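You operate a simulated robot arm through the tools that you are given. There is no shell and no other tool.

You are at the controls of a simulated robot arm. One attempt, no reset.

JOB
Run water into the jar to about its line and wash out the teal brush.
Fine: swing the spout over the bowl and stand the brush in its own well.
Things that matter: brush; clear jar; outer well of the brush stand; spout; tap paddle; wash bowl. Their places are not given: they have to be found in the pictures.

It is judged by the outcome, as a careful person would: the job done as asked, and still so three seconds after it is handed in. It fails if anything else is knocked over, pushed out of place, dropped, spilled or broken.

ROBOT AND FRAMES
A 7-joint arm with a two-finger parallel gripper, fixed in place. Base frame: the origin is on the floor under the middle of its stand, x ahead of it, y to its left, z up. Lengths are in m, angles in degrees, forces in N, time in s.
It reaches about 1.479 m from its shoulder. Its first joint turns from -166.0 to 166.0 degrees. Payload 4.4 kg.
Tool frame: the origin (TCP) lies between the finger pads and is the grasp point; the fingertips stand 0.023 m ahead of it; z points along the fingers, y is the line along which they close. The gripper opens to 0.094 m. The fingers are 0.038 m wide and 0.01 m thick; the gripper's body (0.054 by 0.096 m) begins 0.039 m behind the TCP.
Orientation is that of the tool frame in the base frame, as [roll, pitch, yaw] about the fixed x, y, z axes, in that order (R = Rz(yaw) Ry(pitch) Rx(roll)). With the fingers straight down and closing along the base's y, the tool's x points along the base's -x, its y along +y and its z along -z.

CONTROLS
- The arm moves only by the tool move_arm. Its argument "steps" is a list of rows, each an object (a shift or turn left out is 0, a gripper value left out holds the last) with "xyz": the shift along the base's x, y, z in m, a list of three; "delta_rot": the turn, a rotation vector about the base's x, y, z in degrees, a list of three. In form: [{"xyz": [tx, ty, tz], "delta_rot": [ax, ay, az]}, ...]. A call has 1 to 20 rows; each row shifts and turns the commanded pose from where the row before left it. "gripper" is the closure, from 0 (fully open) to 1 (shut), set as the call begins (left out, the last holds). Each row takes 0.2 s and may step no farther than 0.05 m and 8.6 degrees from the row before; otherwise, or with a gripper value out of range, the whole call is refused. A pose out of reach is approached as far as the arm can. The call stops where the force on the tool passes 50 N (or 10 N more than at its start, if that is more) or the arm is blocked; 0.2 s more then pass. Each finger travels about 0.072 m/s and halts on what it meets, pressing with about 36 N; the grip force reading is that of the motor and also rises with nothing between the fingers. The clock runs only during rows and for 0.2 s after the last one: add rows that do not move to give the fingers time. It gives the time, the measured TCP pose, the force on the tool (base axes), the opening and the grip force at its end, in the units of the frame above (readings bear some noise), with the torque about the TCP (base axes, N m) and any sound that the robot's microphone picked up, and new pictures: "pictures" is both (left out), scene, wrist or none.
- Cameras (640 x 400 px; columns grow to the right, rows downward): "scene" is fixed at [0.2261, 0.5038, 1.4621]; the picture's right is [-0.32, -0.95, 0.00], its down [-0.60, 0.20, -0.78] and it looks along [0.73, -0.25, -0.63] (base axes); focal length 259 px, centre (320, 200). "wrist" rides on the gripper at [0.086, 0.016, -0.074] in the tool frame; the picture's right is [-0.18, 0.98, 0.00], its down [-0.58, -0.11, -0.81] and it looks along [-0.79, -0.15, 0.59] (tool axes); focal length 243 px, centre (320, 200).
- point_at(camera, pixels): for up to 12 pixels [column, row] of the newest picture of that camera ("zoom" is the newest enlarged one), the place [x, y, z] in the base frame of the surface seen there, good to about 0.002 m, but the place of the scene camera against the robot may be out by one fixed shift of up to 0.012 m in any direction. It takes no simulated time.
- zoom(camera, box): a new picture of the part [left, top, right, bottom] of that camera's present view, enlarged. It takes no simulated time.
- close_job(): hands the job in; it is judged then, once.

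Leave the gripper open and the arm clear of the work at the hand-in unless told otherwise.

The tools are called after "Request:" as name(argument=value, ...) on one line, values as JSON. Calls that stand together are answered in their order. move_arm: Moves the arm, as the interface text tells. Its arguments: {"type":"object","properties":{"steps":{"type":"array"},"gripper":{"type":"number"},"pictures":{"type":"string","enum":["both","scene","wrist","none"]}},"required":["steps"]} The other tools are called the same way: point_at (camera, pixels) gives the place of the surface under pixels of a picture; zoom (camera, box) takes an enlarged picture of a part of a camera's view; close_job () hands the job in.

At the start:

```text
time_s: 0.0
tcp_pos: [0.6253, 0.4828, 1.2484]
tool_rot: [-180.0, 0.0, -179.9]
wrist_force: [0.5, -0.7, -1.0]
wrist_torque: [0.02, 0.03, 0.0]
width: 0.0941
grip_force: 0.1
```

scene: 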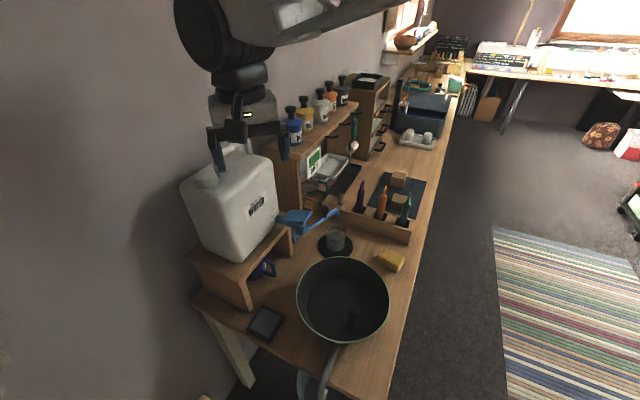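
wrist: 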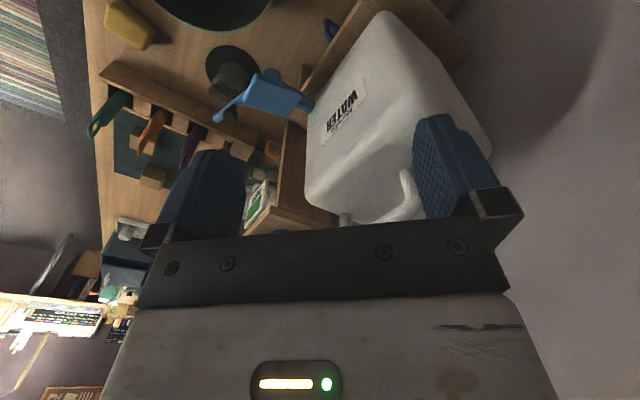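

I see a water container on a wooden stand, with a blue tap and spout. There is a jar on a black round mat near pixel (336,242), a dark bowl at (343,300), and a brush stand with three brushes around (383,215). I'll zoom in on each area first.

Request:
zoom(camera="scene", box=[240, 170, 440, 295])

Request:
zoom(camera="wrist", box=[80, 0, 400, 200])

```text
3.20 times, centred on (340, 232) of scene
```

zoom: 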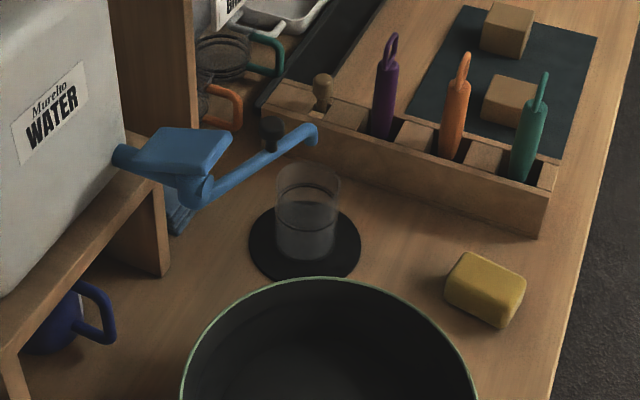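

```text
2.00 times, centred on (240, 100) of wrist
```

zoom: 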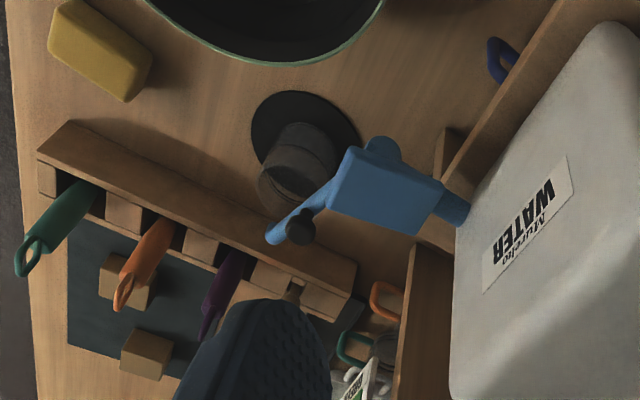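

Next I'll get 3D places for the key features from that scene zoom.

Request:
zoom(camera="scene", box=[270, 195, 366, 255])

```text
6.67 times, centred on (318, 225) of scene
```

zoom: 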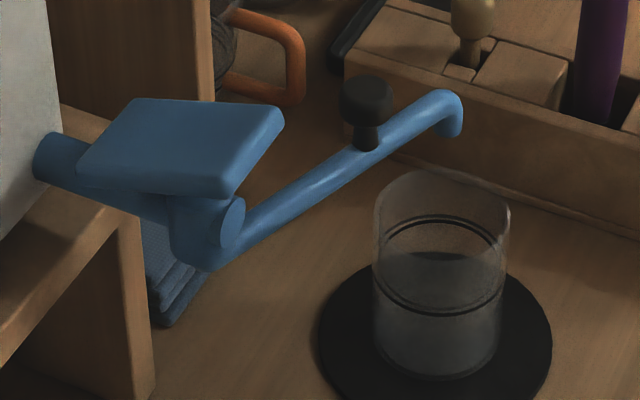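

Now the spout is clear: it has a black knob on top and a downturned end, and a paddle plate sits on the tap. The jar has a double black line at mid-height. I'll measure these.

Request:
point_at(camera="zoom", pixels=[[145, 110], [270, 112], [225, 185], [90, 165], [180, 145], [367, 88], [367, 140], [440, 95], [452, 130], [230, 225], [250, 235], [60, 150]])

Request:
point_at(camera="zoom", pixels=[[380, 205], [508, 205], [440, 172], [440, 310], [440, 375], [320, 340], [550, 340], [440, 268], [360, 20], [355, 65], [475, 20], [620, 235]])

```text
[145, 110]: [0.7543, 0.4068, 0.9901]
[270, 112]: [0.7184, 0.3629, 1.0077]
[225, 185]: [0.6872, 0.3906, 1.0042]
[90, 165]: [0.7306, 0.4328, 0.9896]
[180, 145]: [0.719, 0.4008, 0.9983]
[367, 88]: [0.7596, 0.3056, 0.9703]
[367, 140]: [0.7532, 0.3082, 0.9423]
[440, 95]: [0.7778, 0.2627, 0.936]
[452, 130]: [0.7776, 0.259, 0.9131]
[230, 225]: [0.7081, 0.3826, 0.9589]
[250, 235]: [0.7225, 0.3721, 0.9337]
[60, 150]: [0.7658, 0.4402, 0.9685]
```

```text
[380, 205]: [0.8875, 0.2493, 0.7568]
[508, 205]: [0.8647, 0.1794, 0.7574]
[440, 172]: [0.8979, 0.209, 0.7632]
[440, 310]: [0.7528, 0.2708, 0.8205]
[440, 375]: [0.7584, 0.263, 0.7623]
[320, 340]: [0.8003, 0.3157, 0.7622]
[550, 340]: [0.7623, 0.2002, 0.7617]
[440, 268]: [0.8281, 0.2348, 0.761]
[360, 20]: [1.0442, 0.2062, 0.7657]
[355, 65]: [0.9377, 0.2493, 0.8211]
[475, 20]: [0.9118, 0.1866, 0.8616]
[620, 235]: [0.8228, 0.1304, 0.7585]
```

The black jar line reads about z=0.82, and the spout tip looks to be roughly above the jar. The scene camera may carry a fixed shift, so I'll measure the same features from the wrist camera for comparison.

Request:
zoom(camera="wrist", box=[190, 30, 350, 130])

```text
4.00 times, centred on (270, 80) of wrist
```

zoom: 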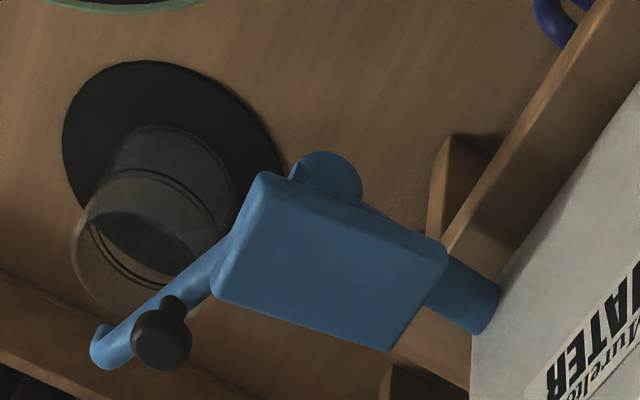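

Request:
point_at(camera="zoom", pixels=[[265, 178], [222, 292], [385, 345], [440, 255], [320, 260], [160, 340], [172, 300], [105, 350], [98, 335], [340, 175], [480, 300], [335, 160]])

Request:
point_at(camera="zoom", pixels=[[150, 62], [63, 140], [280, 150], [215, 90], [80, 200], [180, 180], [135, 290], [195, 275], [450, 145], [590, 30], [550, 20], [130, 65]])

```text
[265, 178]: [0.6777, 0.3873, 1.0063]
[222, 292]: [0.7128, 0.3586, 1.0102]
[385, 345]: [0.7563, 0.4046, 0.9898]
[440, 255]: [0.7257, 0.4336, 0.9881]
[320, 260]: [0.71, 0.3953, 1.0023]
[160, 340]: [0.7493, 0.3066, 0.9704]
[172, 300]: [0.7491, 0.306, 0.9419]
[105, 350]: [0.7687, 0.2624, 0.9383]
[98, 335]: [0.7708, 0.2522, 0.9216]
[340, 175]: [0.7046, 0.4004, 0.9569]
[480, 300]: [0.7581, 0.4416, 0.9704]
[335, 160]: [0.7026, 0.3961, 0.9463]
```

```text
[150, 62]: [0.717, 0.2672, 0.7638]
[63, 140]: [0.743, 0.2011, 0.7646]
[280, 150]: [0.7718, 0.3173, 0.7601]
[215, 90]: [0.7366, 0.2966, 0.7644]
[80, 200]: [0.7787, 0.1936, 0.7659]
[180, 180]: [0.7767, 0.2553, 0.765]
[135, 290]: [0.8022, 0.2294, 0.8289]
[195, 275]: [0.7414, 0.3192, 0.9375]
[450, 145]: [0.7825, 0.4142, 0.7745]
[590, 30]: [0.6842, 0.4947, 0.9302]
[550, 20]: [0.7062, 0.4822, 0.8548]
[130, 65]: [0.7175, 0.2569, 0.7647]
```

The two cameras agree except for a shift of roughly +8 mm in x and −2.5 mm in z on the scene camera. The spout tip is about (0.771, 0.252), close to the mat and jar centre at (0.776, 0.256). Next I'll look at the brush stand and the bowl.

Request:
zoom(camera="scene", box=[335, 165, 431, 225])

Request:
zoom(camera="scene", box=[230, 245, 422, 365])

Request:
zoom(camera="wrist", box=[80, 50, 240, 150])

```text
6.67 times, centred on (383, 195) of scene
```

zoom: 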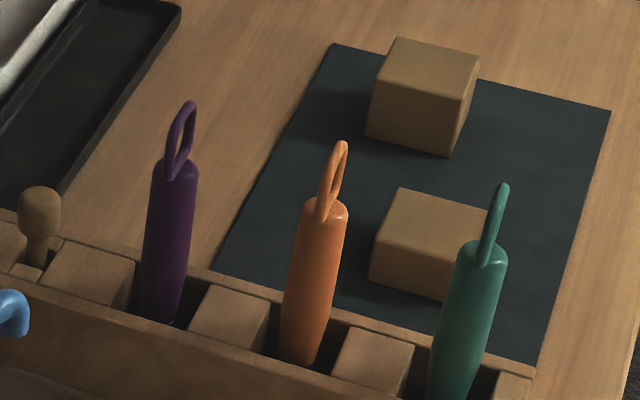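

```text
3.33 times, centred on (326, 305) of scene
```

zoom: 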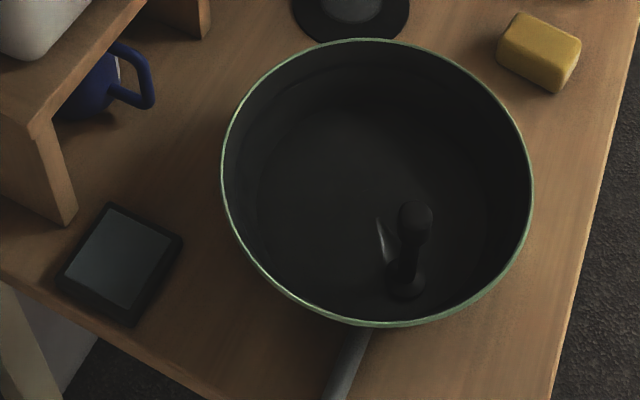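

```text
4.00 times, centred on (160, 100) of wrist
```

zoom: 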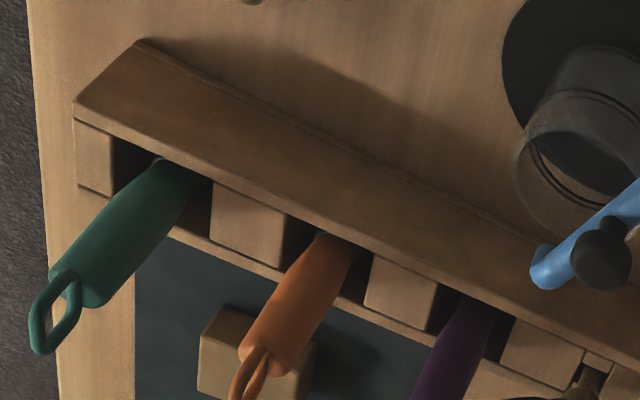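

The teal brush stands in the outermost well, at the table's open edge. I'll measure it, the stand and the bowl.

Request:
point_at(camera="zoom", pixels=[[160, 180], [100, 285], [80, 290], [40, 340], [70, 280], [130, 240], [145, 45], [75, 100], [115, 155], [205, 195], [95, 155], [245, 225]])

Request:
zoom(camera="scene", box=[375, 180, 439, 260])

```text
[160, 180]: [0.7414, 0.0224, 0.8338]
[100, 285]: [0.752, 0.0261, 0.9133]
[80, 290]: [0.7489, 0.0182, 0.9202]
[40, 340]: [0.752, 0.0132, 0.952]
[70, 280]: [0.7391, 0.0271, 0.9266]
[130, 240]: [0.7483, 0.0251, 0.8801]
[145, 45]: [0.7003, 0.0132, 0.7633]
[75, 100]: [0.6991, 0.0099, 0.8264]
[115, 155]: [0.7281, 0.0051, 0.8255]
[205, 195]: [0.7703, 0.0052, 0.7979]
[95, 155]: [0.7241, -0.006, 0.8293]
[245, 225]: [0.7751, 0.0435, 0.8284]
```

```text
5.00 times, centred on (407, 220) of scene
```

zoom: 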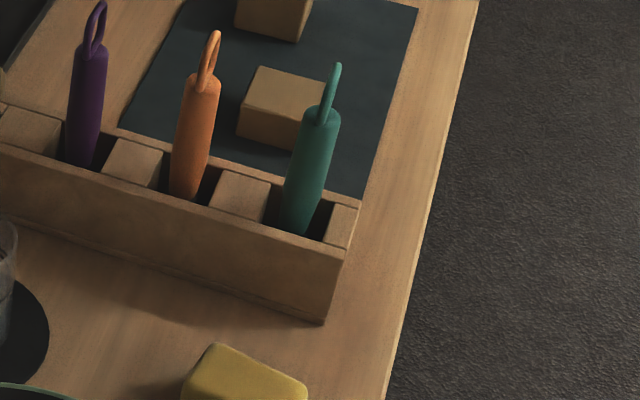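

Before going lower I'll measure the container's top and handle, the bowl rim, and where the stand runs.

Request:
point_at(camera="wrist", pixels=[[385, 20], [310, 195], [410, 185], [345, 215], [480, 140], [330, 110], [300, 100]])

Request:
point_at(camera="scene", pixels=[[297, 295], [388, 290], [335, 258], [345, 343], [350, 315], [335, 300], [351, 328], [225, 165], [270, 165], [235, 150], [245, 255], [190, 185]])

```text
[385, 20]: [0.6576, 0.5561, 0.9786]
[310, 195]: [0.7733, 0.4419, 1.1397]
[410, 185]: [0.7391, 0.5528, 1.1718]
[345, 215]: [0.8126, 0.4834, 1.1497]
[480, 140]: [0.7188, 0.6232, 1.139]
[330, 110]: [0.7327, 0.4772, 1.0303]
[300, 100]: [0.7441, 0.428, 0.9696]
```

```text
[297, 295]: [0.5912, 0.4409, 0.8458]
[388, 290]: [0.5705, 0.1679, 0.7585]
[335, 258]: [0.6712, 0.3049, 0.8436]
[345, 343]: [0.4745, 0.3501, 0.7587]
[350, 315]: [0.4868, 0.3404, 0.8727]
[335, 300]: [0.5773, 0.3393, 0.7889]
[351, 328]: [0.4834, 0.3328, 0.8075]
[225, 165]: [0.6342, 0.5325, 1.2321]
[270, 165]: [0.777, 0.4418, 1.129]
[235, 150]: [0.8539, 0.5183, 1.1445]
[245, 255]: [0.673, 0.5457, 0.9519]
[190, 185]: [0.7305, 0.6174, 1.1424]
```

The container's near face is about 0.1 m behind the paddle front, so a vertical tool fits there. I'll shut the gripper, move above the paddle front at about (0.697, 0.376), lower to TCP z≈1.11, and look again.

Request:
move_arm(steps=[{"xyz": [0.024, -0.036, 0]}, {"xyz": [0.024, -0.036, 0]}, {"xyz": [0.024, -0.035, 0]}, {"xyz": [0, 0, -0.046]}, {"xyz": [0, 0, -0.046]}, {"xyz": [0, 0, -0.046]}, {}], gripper=1)

```text
time_s: 1.6
tcp_pos: [0.6948, 0.3756, 1.1091]
tool_rot: [-179.9, 0.1, 180.0]
wrist_force: [-0.6, 0.2, 0.5]
wrist_torque: [-0.02, -0.03, 0.04]
width: 0.0
grip_force: 35.9
```

scene: 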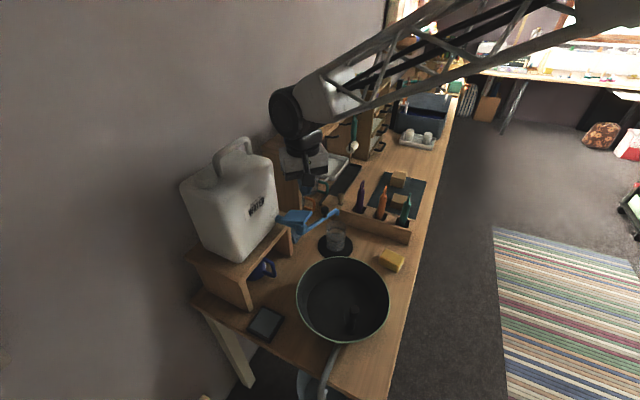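
wrist: 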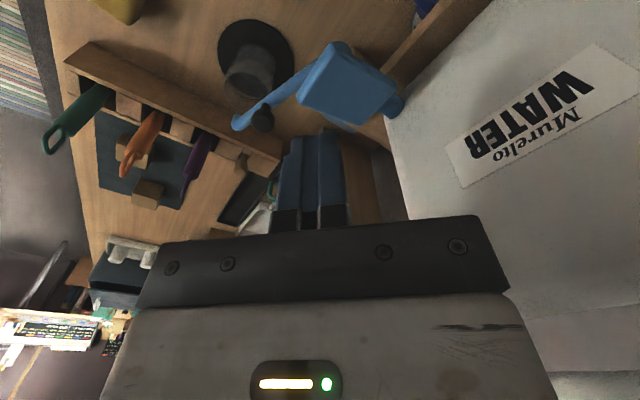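

The tool is above the paddle. I'll zoom the wrist view at the tap and jar to refine the paddle, spout, knob and jar positions.

Request:
zoom(camera="wrist", box=[200, 10, 420, 148])

Request:
zoom(camera="scene", box=[270, 175, 366, 235])

```text
2.90 times, centred on (310, 79) of wrist
```

zoom: 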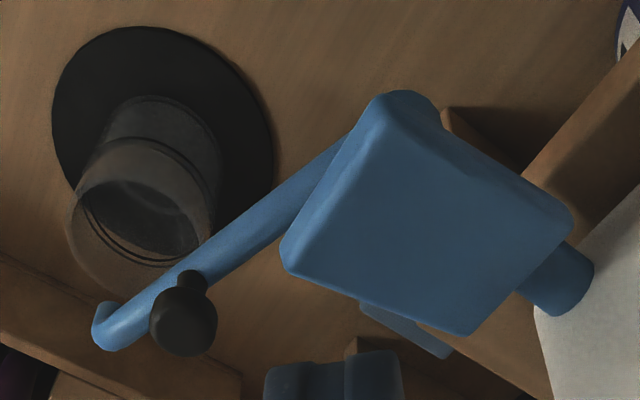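

```text
6.67 times, centred on (318, 205) of scene
```

zoom: 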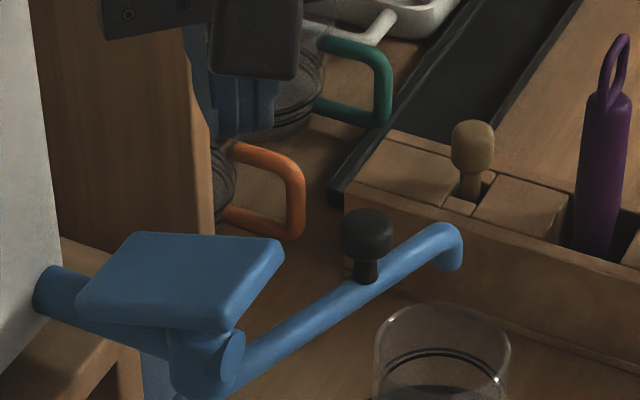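

Request:
point_at(camera="wrist", pixels=[[333, 48], [301, 102], [358, 122], [393, 83], [348, 85], [325, 72], [262, 117], [270, 124], [235, 124], [236, 117], [344, 44], [400, 105]])

Request:
point_at(camera="wrist", pixels=[[245, 20], [218, 45], [293, 60], [225, 75], [260, 90], [250, 60], [242, 95], [347, 118], [273, 88], [290, 85], [310, 70], [262, 105]])

```text
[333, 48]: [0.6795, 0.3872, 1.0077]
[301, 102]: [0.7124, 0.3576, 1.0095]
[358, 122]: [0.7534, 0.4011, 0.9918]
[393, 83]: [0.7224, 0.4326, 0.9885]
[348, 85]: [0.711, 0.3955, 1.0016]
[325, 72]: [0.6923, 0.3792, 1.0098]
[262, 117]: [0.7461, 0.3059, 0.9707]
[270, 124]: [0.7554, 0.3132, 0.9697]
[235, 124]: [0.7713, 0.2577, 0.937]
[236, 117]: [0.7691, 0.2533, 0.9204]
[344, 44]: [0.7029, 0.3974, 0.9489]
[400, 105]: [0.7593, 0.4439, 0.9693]
```

```text
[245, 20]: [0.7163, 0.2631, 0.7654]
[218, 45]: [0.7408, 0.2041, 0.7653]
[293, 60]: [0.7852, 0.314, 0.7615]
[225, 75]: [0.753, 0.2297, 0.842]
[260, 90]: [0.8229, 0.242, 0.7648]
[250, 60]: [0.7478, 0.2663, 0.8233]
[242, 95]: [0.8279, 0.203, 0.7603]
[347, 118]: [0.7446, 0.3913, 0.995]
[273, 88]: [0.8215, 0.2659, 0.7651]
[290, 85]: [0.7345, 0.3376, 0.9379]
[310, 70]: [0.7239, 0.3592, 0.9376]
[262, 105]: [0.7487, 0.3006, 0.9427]
```

From the wrist view: the spout pivot is about (0.7105, 0.388), the spout tip about (0.772, 0.255), and the jar line about z=0.823. The paddle front edge is centred near (0.696, 0.372) at z≈1.009. I'll shift to (0.705, 0.382) and lower to just above the paddle, with fingertips about 6 mm clear.

Request:
move_arm(steps=[{"xyz": [0.0102, 0.0064, -0.02]}, {"xyz": [0, 0, -0.03]}, {"xyz": [0, 0, -0.022]}, {}], gripper=1)

```text
time_s: 2.6
tcp_pos: [0.7074, 0.3833, 1.0388]
tool_rot: [-179.9, 0.0, -179.9]
wrist_force: [-0.2, 0.4, 1.1]
wrist_torque: [0.0, 0.02, -0.02]
width: 0.0
grip_force: 35.7
```

scene: 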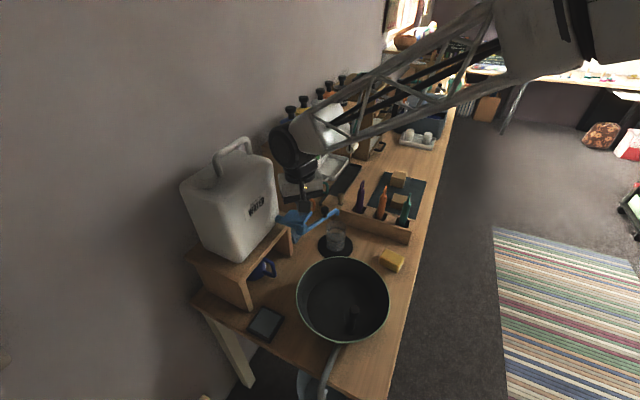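
wrist: 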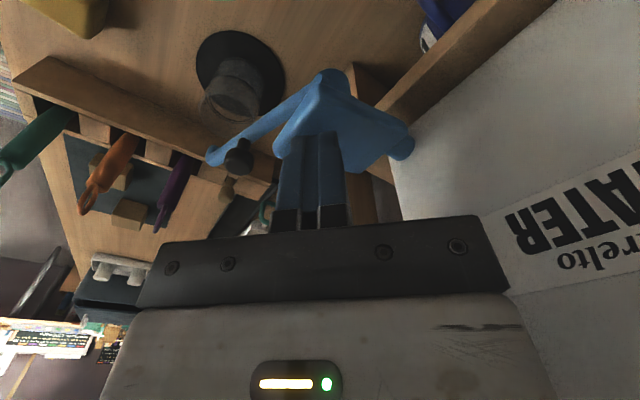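

The fingertips are just above the paddle. I'll lower in small steps to find contact, watching force and sound.

Request:
move_arm(steps=[{"xyz": [0, 0, -0.006]}, {"xyz": [0, 0, -0.003]}, {}], gripper=1, pictures="wrist")

```text
time_s: 3.4
tcp_pos: [0.7072, 0.3816, 1.0299]
tool_rot: [180.0, -0.1, 180.0]
wrist_force: [-0.1, -0.8, 1.1]
wrist_torque: [-0.02, 0.07, -0.01]
width: 0.0001
grip_force: 36.5
```

wrist: 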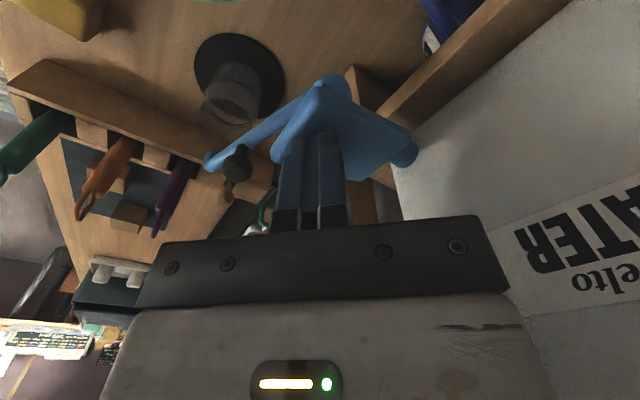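

Request:
move_arm(steps=[{"xyz": [0, 0, -0.002]}, {"xyz": [0, 0, -0.002]}], gripper=1, pictures="scene")

```text
time_s: 4.0
tcp_pos: [0.7067, 0.383, 1.0278]
tool_rot: [-180.0, 0.1, 180.0]
wrist_force: [-1.6, 0.0, 1.3]
wrist_torque: [-0.01, -0.01, -0.03]
width: 0.0
grip_force: 36.3
```

scene: 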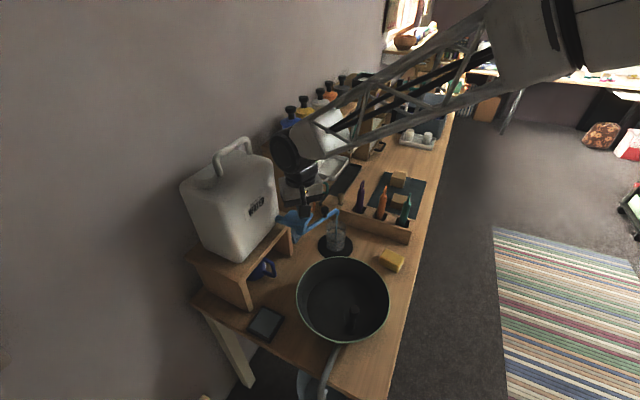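

A stream now seems to run from the spout. I'll zoom in to check; that takes no simulated time.

Request:
zoom(camera="scene", box=[280, 195, 376, 255])

```text
6.67 times, centred on (328, 225) of scene
```

zoom: 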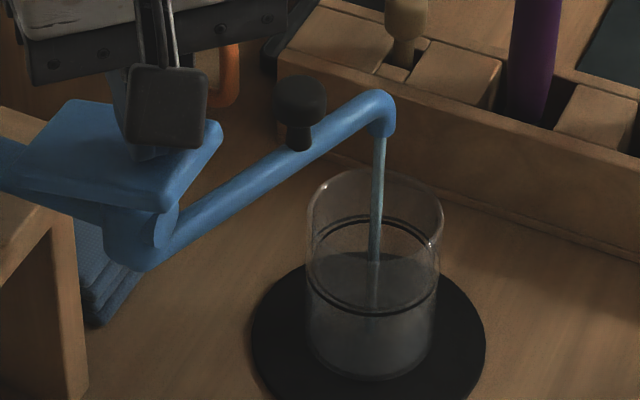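

Water is running and the stream lands inside the jar. I'll hold for a short while and watch the level.

Request:
move_arm(steps=[{}, {}], gripper=1, pictures="both")

Request:
zoom(camera="scene", box=[304, 205, 368, 260])

Request:
zoom(camera="wrist", box=[180, 20, 300, 140])

```text
time_s: 4.6
tcp_pos: [0.7068, 0.3827, 1.0267]
tool_rot: [-179.9, 0.0, 180.0]
wrist_force: [-0.8, 0.4, 1.0]
wrist_torque: [0.01, 0.05, -0.05]
width: 0.0003
grip_force: 36.1
```

scene: 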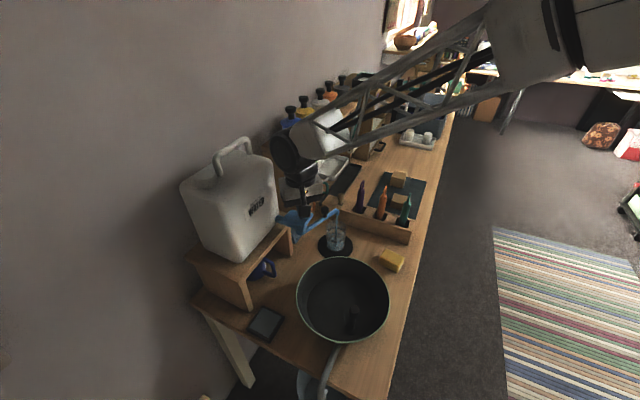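
wrist: 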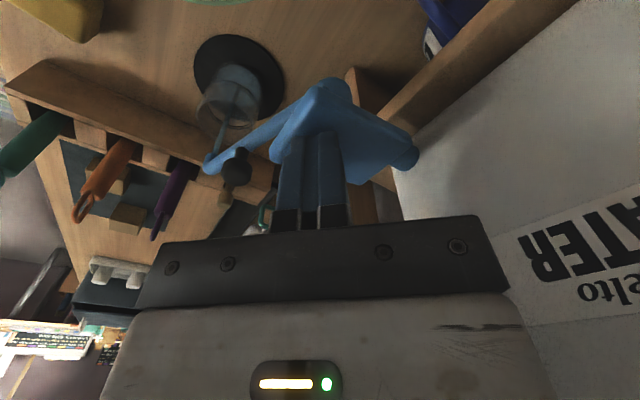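

```text
7.27 times, centred on (336, 232) of scene
```

zoom: 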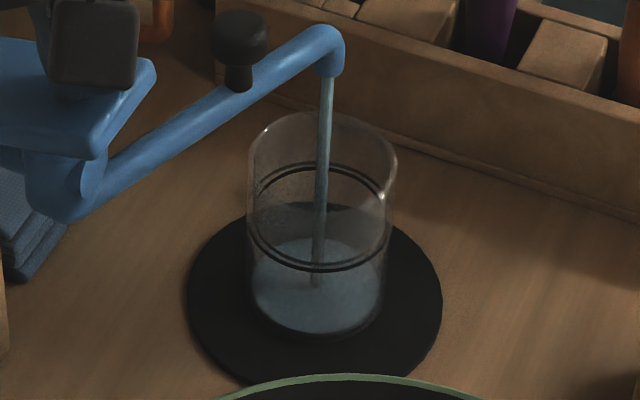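

```text
3.33 times, centred on (240, 80) of wrist
```

zoom: 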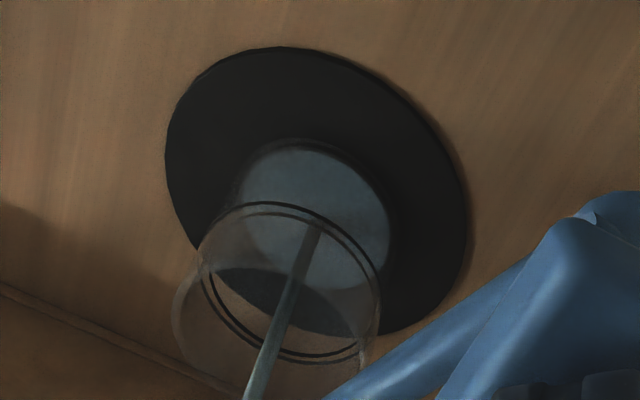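

Water now shows as a bluish surface low in the jar. I'll measure its height.

Request:
point_at(camera="zoom", pixels=[[270, 180], [350, 210], [300, 160], [270, 235], [310, 240]])

Request:
point_at(camera="scene", pixels=[[330, 245], [335, 248], [347, 244], [340, 241]])

```text
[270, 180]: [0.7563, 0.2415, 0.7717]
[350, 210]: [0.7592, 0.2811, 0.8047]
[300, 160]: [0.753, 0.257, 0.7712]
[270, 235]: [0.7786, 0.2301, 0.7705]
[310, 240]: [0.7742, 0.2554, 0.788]
```

```text
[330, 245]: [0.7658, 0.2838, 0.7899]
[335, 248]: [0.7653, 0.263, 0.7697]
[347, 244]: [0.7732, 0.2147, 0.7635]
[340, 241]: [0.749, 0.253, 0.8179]
```

The level is about 0.771, just above the jar floor, and the line is about 0.823. I'll hold the paddle for about 1.2 s to find the fill rate.

Request:
move_arm(steps=[{}, {}, {}, {}, {}], gripper=1, pictures="both")

Request:
zoom(camera="wrist", box=[180, 20, 300, 140])

Request:
point_at(camera="zoom", pixels=[[270, 180], [350, 215], [300, 160], [270, 235], [330, 250], [250, 250]])

Request:
zoom(camera="scene", box=[304, 205, 368, 260])

```text
time_s: 5.8
tcp_pos: [0.7064, 0.3815, 1.0259]
tool_rot: [-179.9, 0.1, -179.9]
wrist_force: [0.4, 0.2, 0.5]
wrist_torque: [0.04, 0.0, -0.06]
width: 0.0001
grip_force: 35.7
```

scene: 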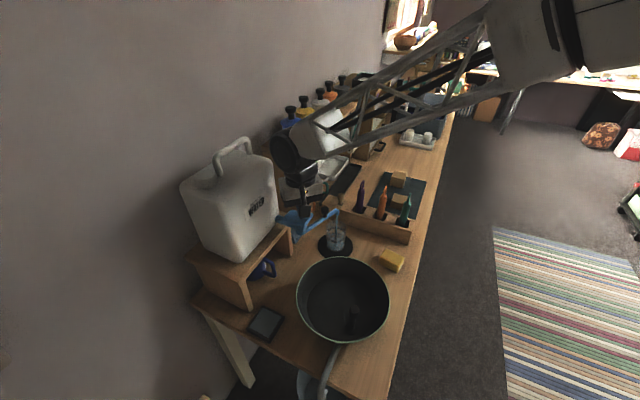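
wrist: 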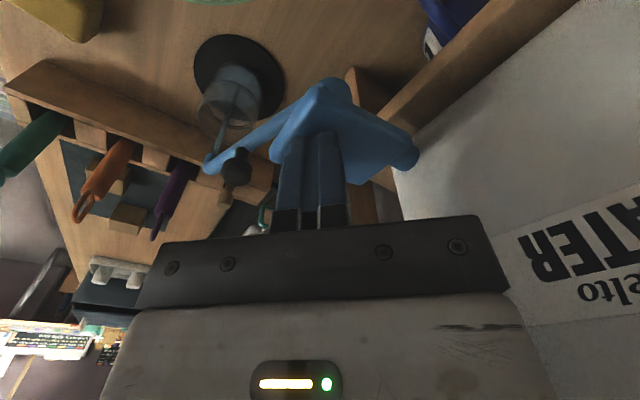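

```text
3.33 times, centred on (240, 80) of wrist
```

zoom: 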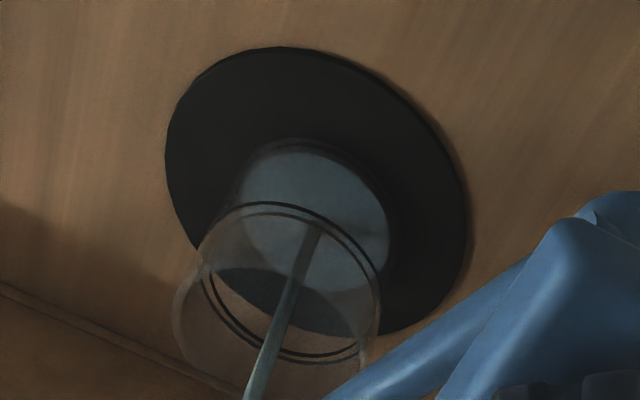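

```text
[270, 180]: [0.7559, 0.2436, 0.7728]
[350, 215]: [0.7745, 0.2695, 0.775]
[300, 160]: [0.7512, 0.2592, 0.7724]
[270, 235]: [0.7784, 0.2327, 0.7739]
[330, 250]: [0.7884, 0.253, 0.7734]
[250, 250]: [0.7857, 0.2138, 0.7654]
```

```text
7.27 times, centred on (336, 232) of scene
```

zoom: 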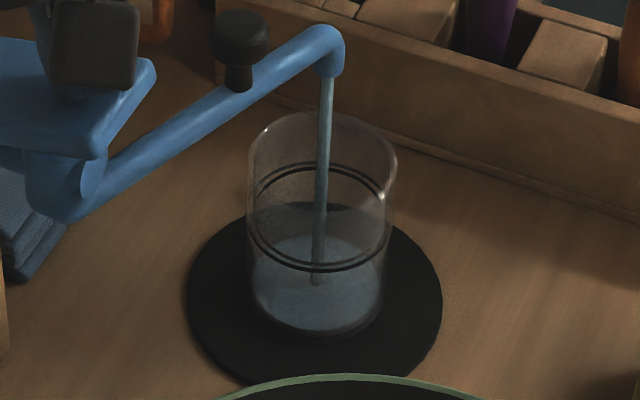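

At this depression the level rises only about 2 mm in 1.2 s. I'll press 3 mm deeper for more flow and watch.

Request:
move_arm(steps=[{"xyz": [0, 0, -0.0015]}, {"xyz": [0, 0, -0.0015]}, {}, {}, {}], gripper=1, pictures="both")

Request:
zoom(camera="wrist", box=[180, 20, 300, 140])

Request:
point_at(camera="zoom", pixels=[[270, 180], [350, 215], [300, 160], [270, 235], [330, 250], [340, 230]])

Request:
zoom(camera="scene", box=[304, 205, 368, 260])

```text
time_s: 7.0
tcp_pos: [0.7065, 0.3824, 1.0236]
tool_rot: [-180.0, 0.0, 180.0]
wrist_force: [0.0, 0.1, 1.1]
wrist_torque: [0.0, 0.01, 0.02]
width: 0.0
grip_force: 36.5
```

scene: 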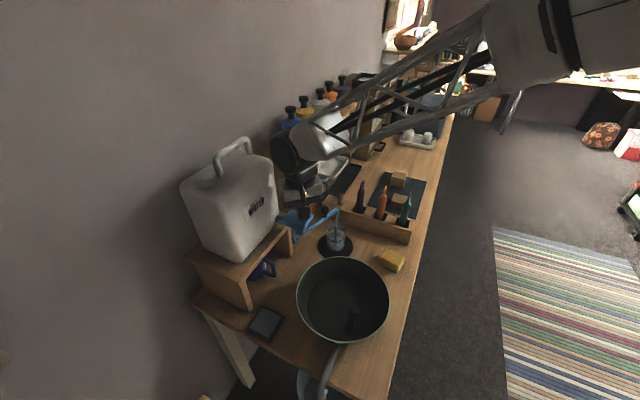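
wrist: 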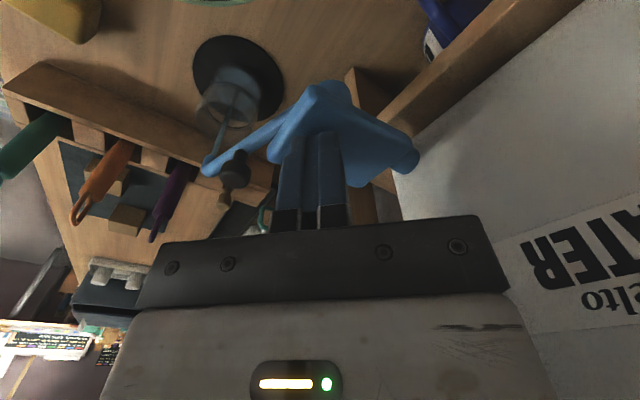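

```text
3.33 times, centred on (240, 80) of wrist
```

zoom: 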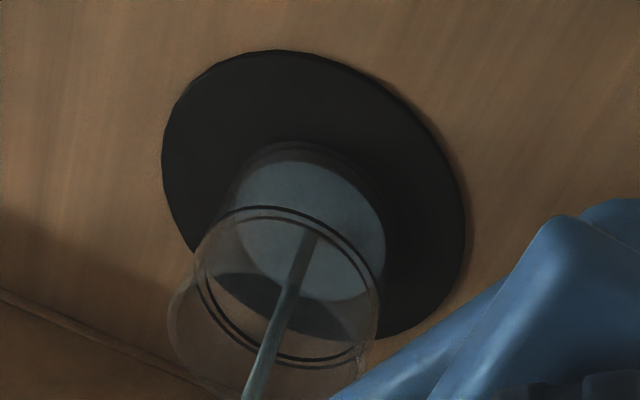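

```text
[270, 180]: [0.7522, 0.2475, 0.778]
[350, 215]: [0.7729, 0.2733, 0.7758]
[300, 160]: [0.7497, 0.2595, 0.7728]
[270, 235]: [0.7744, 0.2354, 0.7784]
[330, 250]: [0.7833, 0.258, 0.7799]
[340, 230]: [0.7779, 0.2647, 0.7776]
```

```text
7.27 times, centred on (336, 232) of scene
```

zoom: 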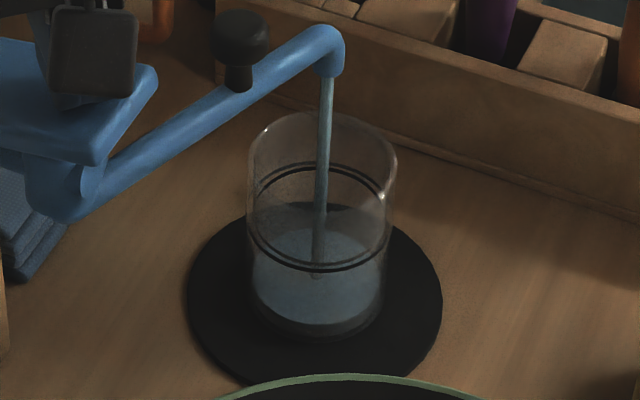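

The level is now about 0.778 and rising at about 4 mm/s, which is controllable. I'll hold for 2.2 s and measure again.

Request:
move_arm(steps=[{}, {}, {}, {}, {}, {}, {}, {}, {}, {}], gripper=1, pictures="both")

Request:
zoom(camera="wrist", box=[180, 20, 300, 140])

Request:
point_at(camera="zoom", pixels=[[270, 190], [350, 230], [300, 180], [270, 235], [330, 250], [335, 265]])

Request:
zoom(camera="scene", box=[304, 205, 368, 260])

```text
time_s: 9.2
tcp_pos: [0.708, 0.3825, 1.0245]
tool_rot: [179.9, 0.1, 180.0]
wrist_force: [-0.4, 0.0, 0.7]
wrist_torque: [0.0, 0.03, 0.03]
width: 0.0
grip_force: 35.6
```

scene: 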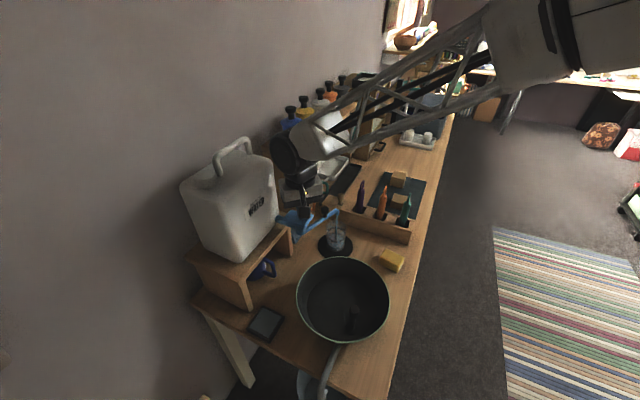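
wrist: 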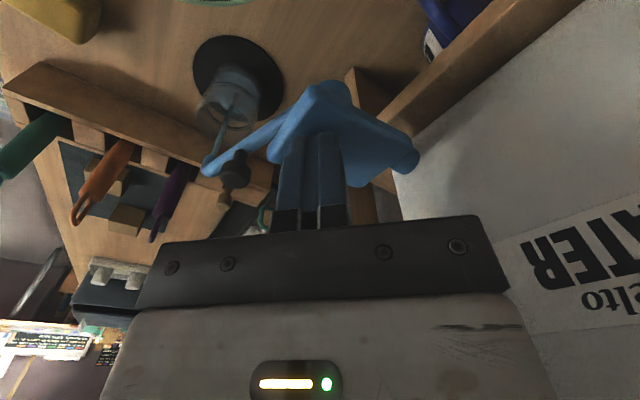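

```text
3.33 times, centred on (240, 80) of wrist
```

zoom: 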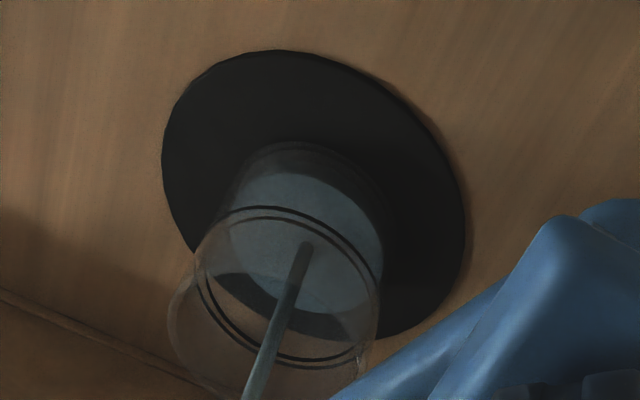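

```text
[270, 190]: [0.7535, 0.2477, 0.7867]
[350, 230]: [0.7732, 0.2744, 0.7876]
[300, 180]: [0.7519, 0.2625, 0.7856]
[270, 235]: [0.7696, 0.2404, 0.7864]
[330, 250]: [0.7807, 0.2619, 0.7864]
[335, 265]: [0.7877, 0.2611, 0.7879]
```

```text
7.27 times, centred on (336, 232) of scene
```

zoom: 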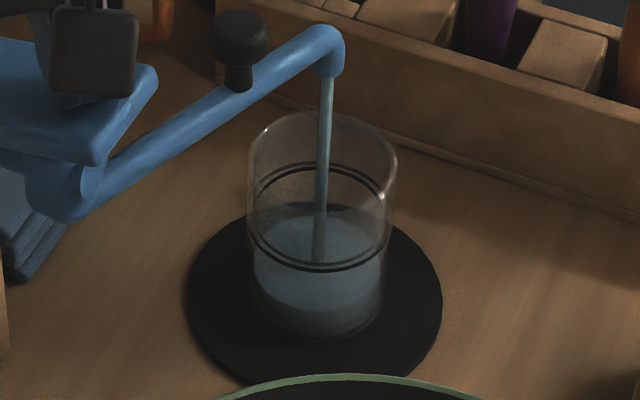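

The level is about 0.787, rising at about 4.1 mm/s. I'll measure the double line's height precisely in this same wrist zoom before continuing.

Request:
zoom(camera="wrist", box=[205, 65, 265, 125])

```text
6.67 times, centred on (235, 95) of wrist
```

zoom: 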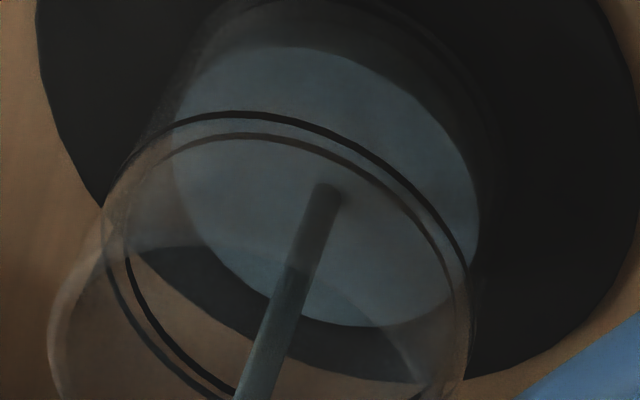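

Request:
point_at(camera="zoom", pixels=[[210, 114], [235, 112], [300, 120], [360, 143], [420, 187], [455, 235], [170, 310], [140, 270], [240, 135], [330, 155], [115, 250], [110, 275]])

```text
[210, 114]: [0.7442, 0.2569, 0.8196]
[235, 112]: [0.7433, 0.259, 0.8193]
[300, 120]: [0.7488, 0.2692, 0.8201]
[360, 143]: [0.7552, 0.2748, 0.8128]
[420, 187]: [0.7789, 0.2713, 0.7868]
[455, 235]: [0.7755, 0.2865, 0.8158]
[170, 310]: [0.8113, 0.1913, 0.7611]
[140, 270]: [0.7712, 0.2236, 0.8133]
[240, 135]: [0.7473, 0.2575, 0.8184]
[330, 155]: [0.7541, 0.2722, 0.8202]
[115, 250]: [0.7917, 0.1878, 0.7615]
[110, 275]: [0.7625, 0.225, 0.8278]
```

The line ring sits at z≈0.8195, and the jar centre is about (0.776, 0.2545). I need about 32 mm more, or roughly 7.5 s. I'll hold for 4.2 s and then recheck.

Request:
move_arm(steps=[{}, {}, {}, {}, {}, {}, {}, {}, {}, {}, {}, {}, {}, {}, {}, {}, {}, {}, {}, {}], gripper=1, pictures="both")

Request:
zoom(camera="wrist", box=[180, 20, 300, 140])

Request:
point_at(camera="zoom", pixels=[[270, 230], [350, 250], [300, 230], [260, 245], [330, 260], [335, 275]])

Request:
zoom(camera="scene", box=[304, 205, 368, 260])

```text
time_s: 13.4
tcp_pos: [0.7072, 0.3823, 1.0243]
tool_rot: [-180.0, 0.0, -180.0]
wrist_force: [-0.9, 0.7, 0.5]
wrist_torque: [0.03, 0.02, -0.02]
width: 0.0001
grip_force: 35.9
```

scene: 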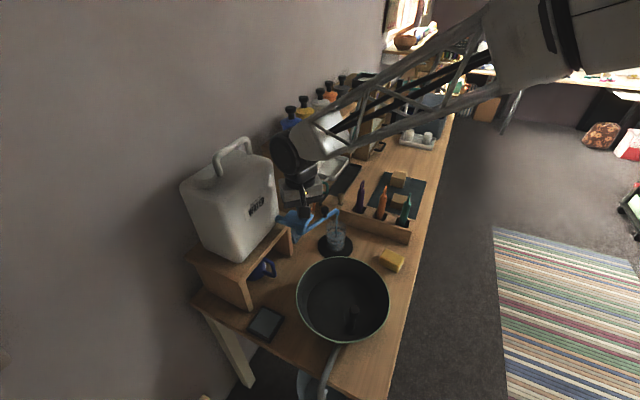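
wrist: 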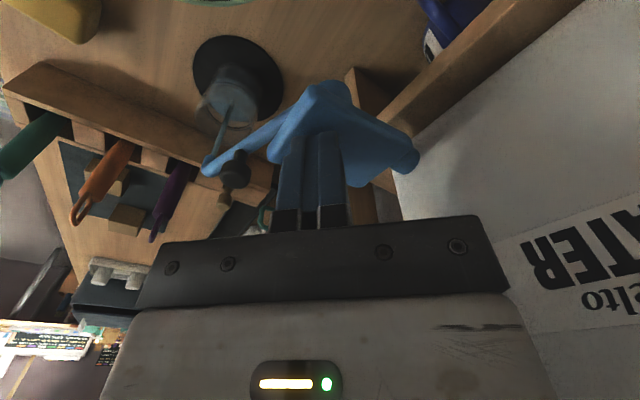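

```text
3.33 times, centred on (240, 80) of wrist
```

zoom: 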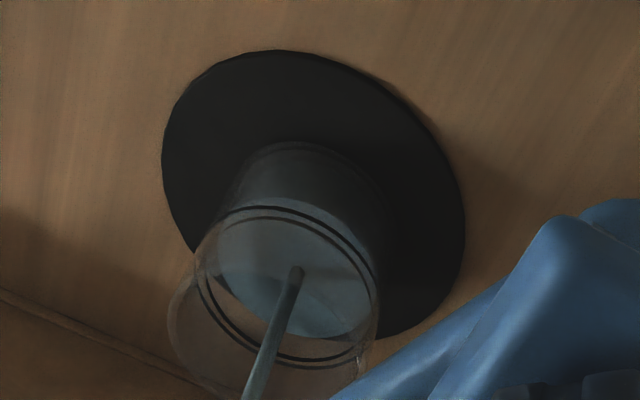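

```text
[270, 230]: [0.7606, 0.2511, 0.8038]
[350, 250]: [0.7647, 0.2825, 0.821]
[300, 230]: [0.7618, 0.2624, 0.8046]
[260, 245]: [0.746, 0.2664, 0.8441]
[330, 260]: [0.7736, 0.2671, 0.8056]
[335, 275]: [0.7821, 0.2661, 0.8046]
```

```text
7.27 times, centred on (336, 232) of scene
```

zoom: 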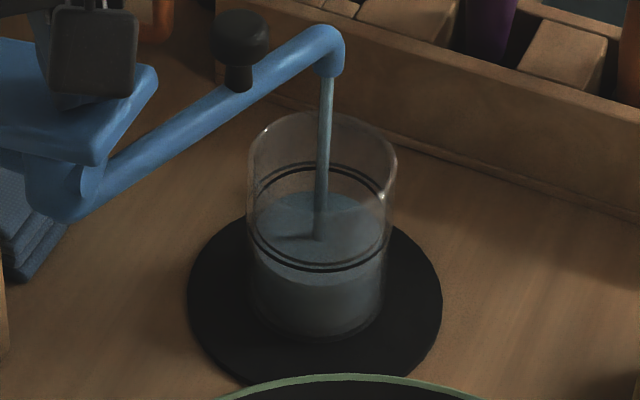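

The level is about 0.8045, so it needs about 15 mm more, or 3.6 s. I'll hold for 2.6 s, then fine-tune.

Request:
move_arm(steps=[{}, {}, {}, {}, {}, {}, {}, {}, {}, {}, {}, {}], gripper=1, pictures="both")

Request:
zoom(camera="wrist", box=[180, 20, 300, 140])

Request:
point_at(camera="zoom", pixels=[[270, 235], [340, 265], [300, 245], [255, 260], [320, 260], [335, 285]])

Request:
zoom(camera="scene", box=[304, 205, 368, 260])

```text
time_s: 16.0
tcp_pos: [0.7063, 0.3825, 1.0235]
tool_rot: [-180.0, 0.0, 180.0]
wrist_force: [-0.5, -0.6, 0.7]
wrist_torque: [-0.01, 0.02, 0.01]
width: 0.0
grip_force: 35.8
```

scene: 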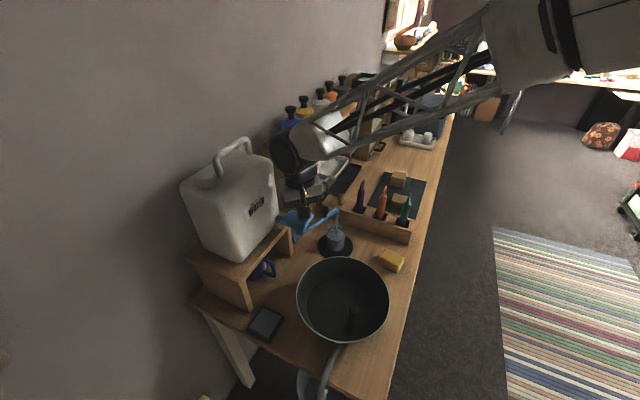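
wrist: 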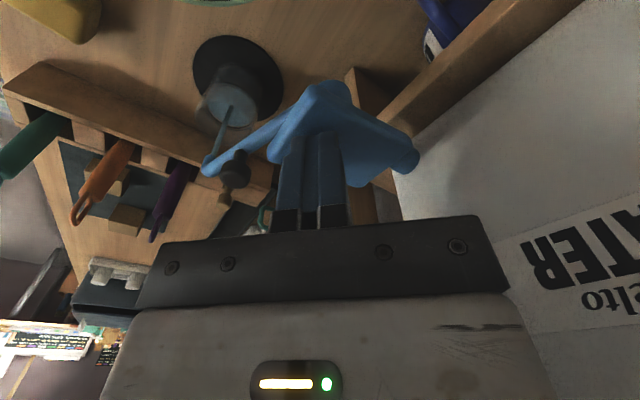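

```text
3.33 times, centred on (240, 80) of wrist
```

zoom: 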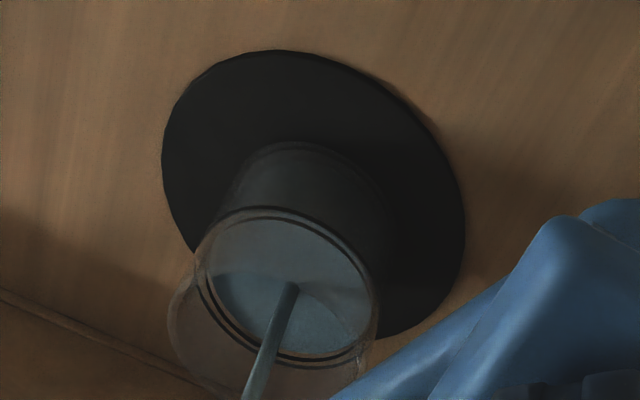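

```text
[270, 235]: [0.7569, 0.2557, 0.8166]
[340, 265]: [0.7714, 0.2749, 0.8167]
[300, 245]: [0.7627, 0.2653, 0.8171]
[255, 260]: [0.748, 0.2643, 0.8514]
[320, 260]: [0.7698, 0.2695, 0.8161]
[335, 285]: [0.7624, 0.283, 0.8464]
```

```text
7.27 times, centred on (336, 232) of scene
```

zoom: 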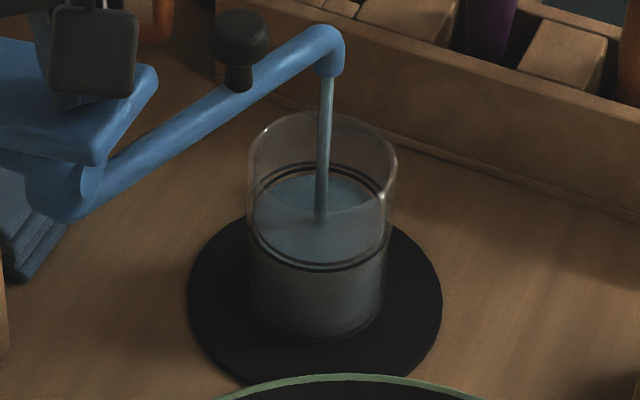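

The level is about 0.8166 with the line at about 0.8195. Lifting adds about 1 mm more, so I'll release the paddle now by going straight up.

Request:
move_arm(steps=[{"xyz": [0, 0, 0.012]}, {"xyz": [0, 0, 0.025]}, {"xyz": [0, 0, 0.04]}], gripper=1, pictures="both")

Request:
zoom(camera="scene", box=[284, 195, 364, 260])

Request:
zoom(camera="wrist", box=[200, 10, 360, 150])

```text
time_s: 16.8
tcp_pos: [0.7072, 0.3831, 1.0989]
tool_rot: [-179.9, 0.0, 179.9]
wrist_force: [0.0, -0.5, 0.2]
wrist_torque: [-0.02, 0.0, 0.0]
width: 0.0
grip_force: 35.4
```

scene: 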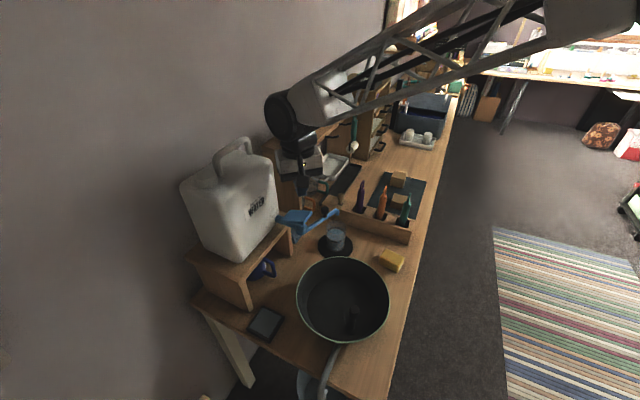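
wrist: 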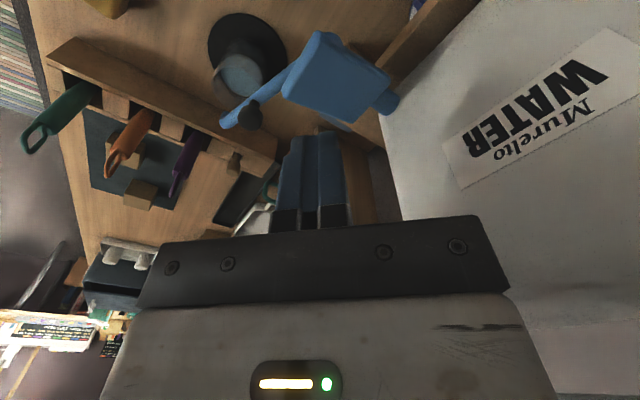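

```text
6.15 times, centred on (324, 228) of scene
```

zoom: 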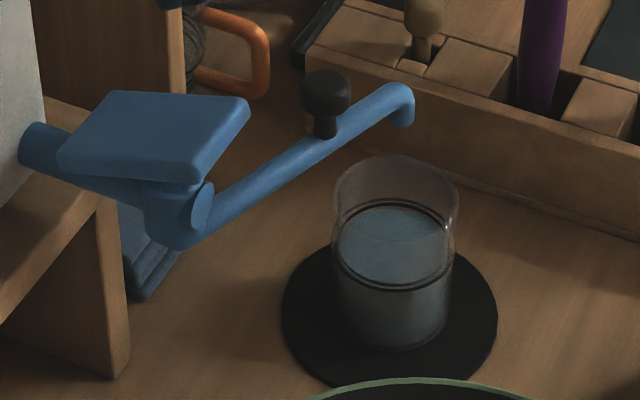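

```text
2.86 times, centred on (280, 80) of wrist
```

zoom: 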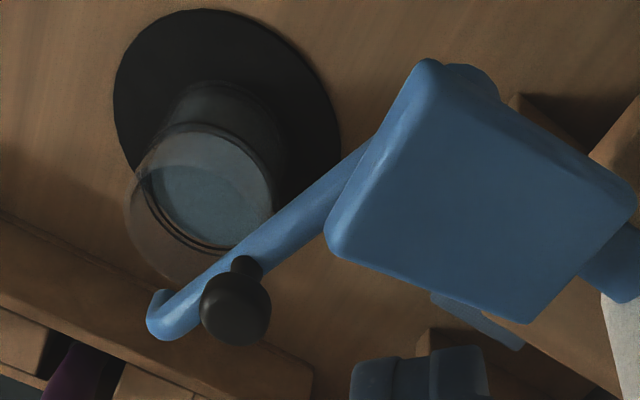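

The flow stopped and the paddle sprang back. The water sits at the line. Next comes swinging the spout by its black knob, so I'll measure the knob and spout precisely.

Request:
point_at(camera="zoom", pixels=[[235, 305], [210, 310], [262, 310], [235, 338], [240, 265], [225, 275], [300, 215], [180, 310], [158, 325], [165, 300], [210, 190], [430, 70]])

Request:
point_at(camera="scene", pixels=[[324, 209], [320, 208], [329, 208], [325, 214], [334, 211], [320, 217], [312, 223], [308, 230], [334, 238]])

```text
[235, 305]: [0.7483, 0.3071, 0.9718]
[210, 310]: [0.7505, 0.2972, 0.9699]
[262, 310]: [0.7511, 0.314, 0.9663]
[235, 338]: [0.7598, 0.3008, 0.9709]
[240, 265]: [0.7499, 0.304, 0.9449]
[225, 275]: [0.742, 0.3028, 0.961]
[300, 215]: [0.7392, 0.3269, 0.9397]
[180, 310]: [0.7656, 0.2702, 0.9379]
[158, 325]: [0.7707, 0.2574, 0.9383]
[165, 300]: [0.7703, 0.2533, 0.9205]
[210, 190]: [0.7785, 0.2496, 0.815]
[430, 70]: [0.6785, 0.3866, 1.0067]
```

```text
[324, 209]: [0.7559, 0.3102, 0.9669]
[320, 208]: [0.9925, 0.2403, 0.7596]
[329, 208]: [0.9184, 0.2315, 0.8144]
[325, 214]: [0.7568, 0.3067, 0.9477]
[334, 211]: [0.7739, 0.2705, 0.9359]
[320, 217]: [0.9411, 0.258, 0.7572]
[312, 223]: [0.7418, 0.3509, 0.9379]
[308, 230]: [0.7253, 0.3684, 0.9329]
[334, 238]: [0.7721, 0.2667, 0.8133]
```

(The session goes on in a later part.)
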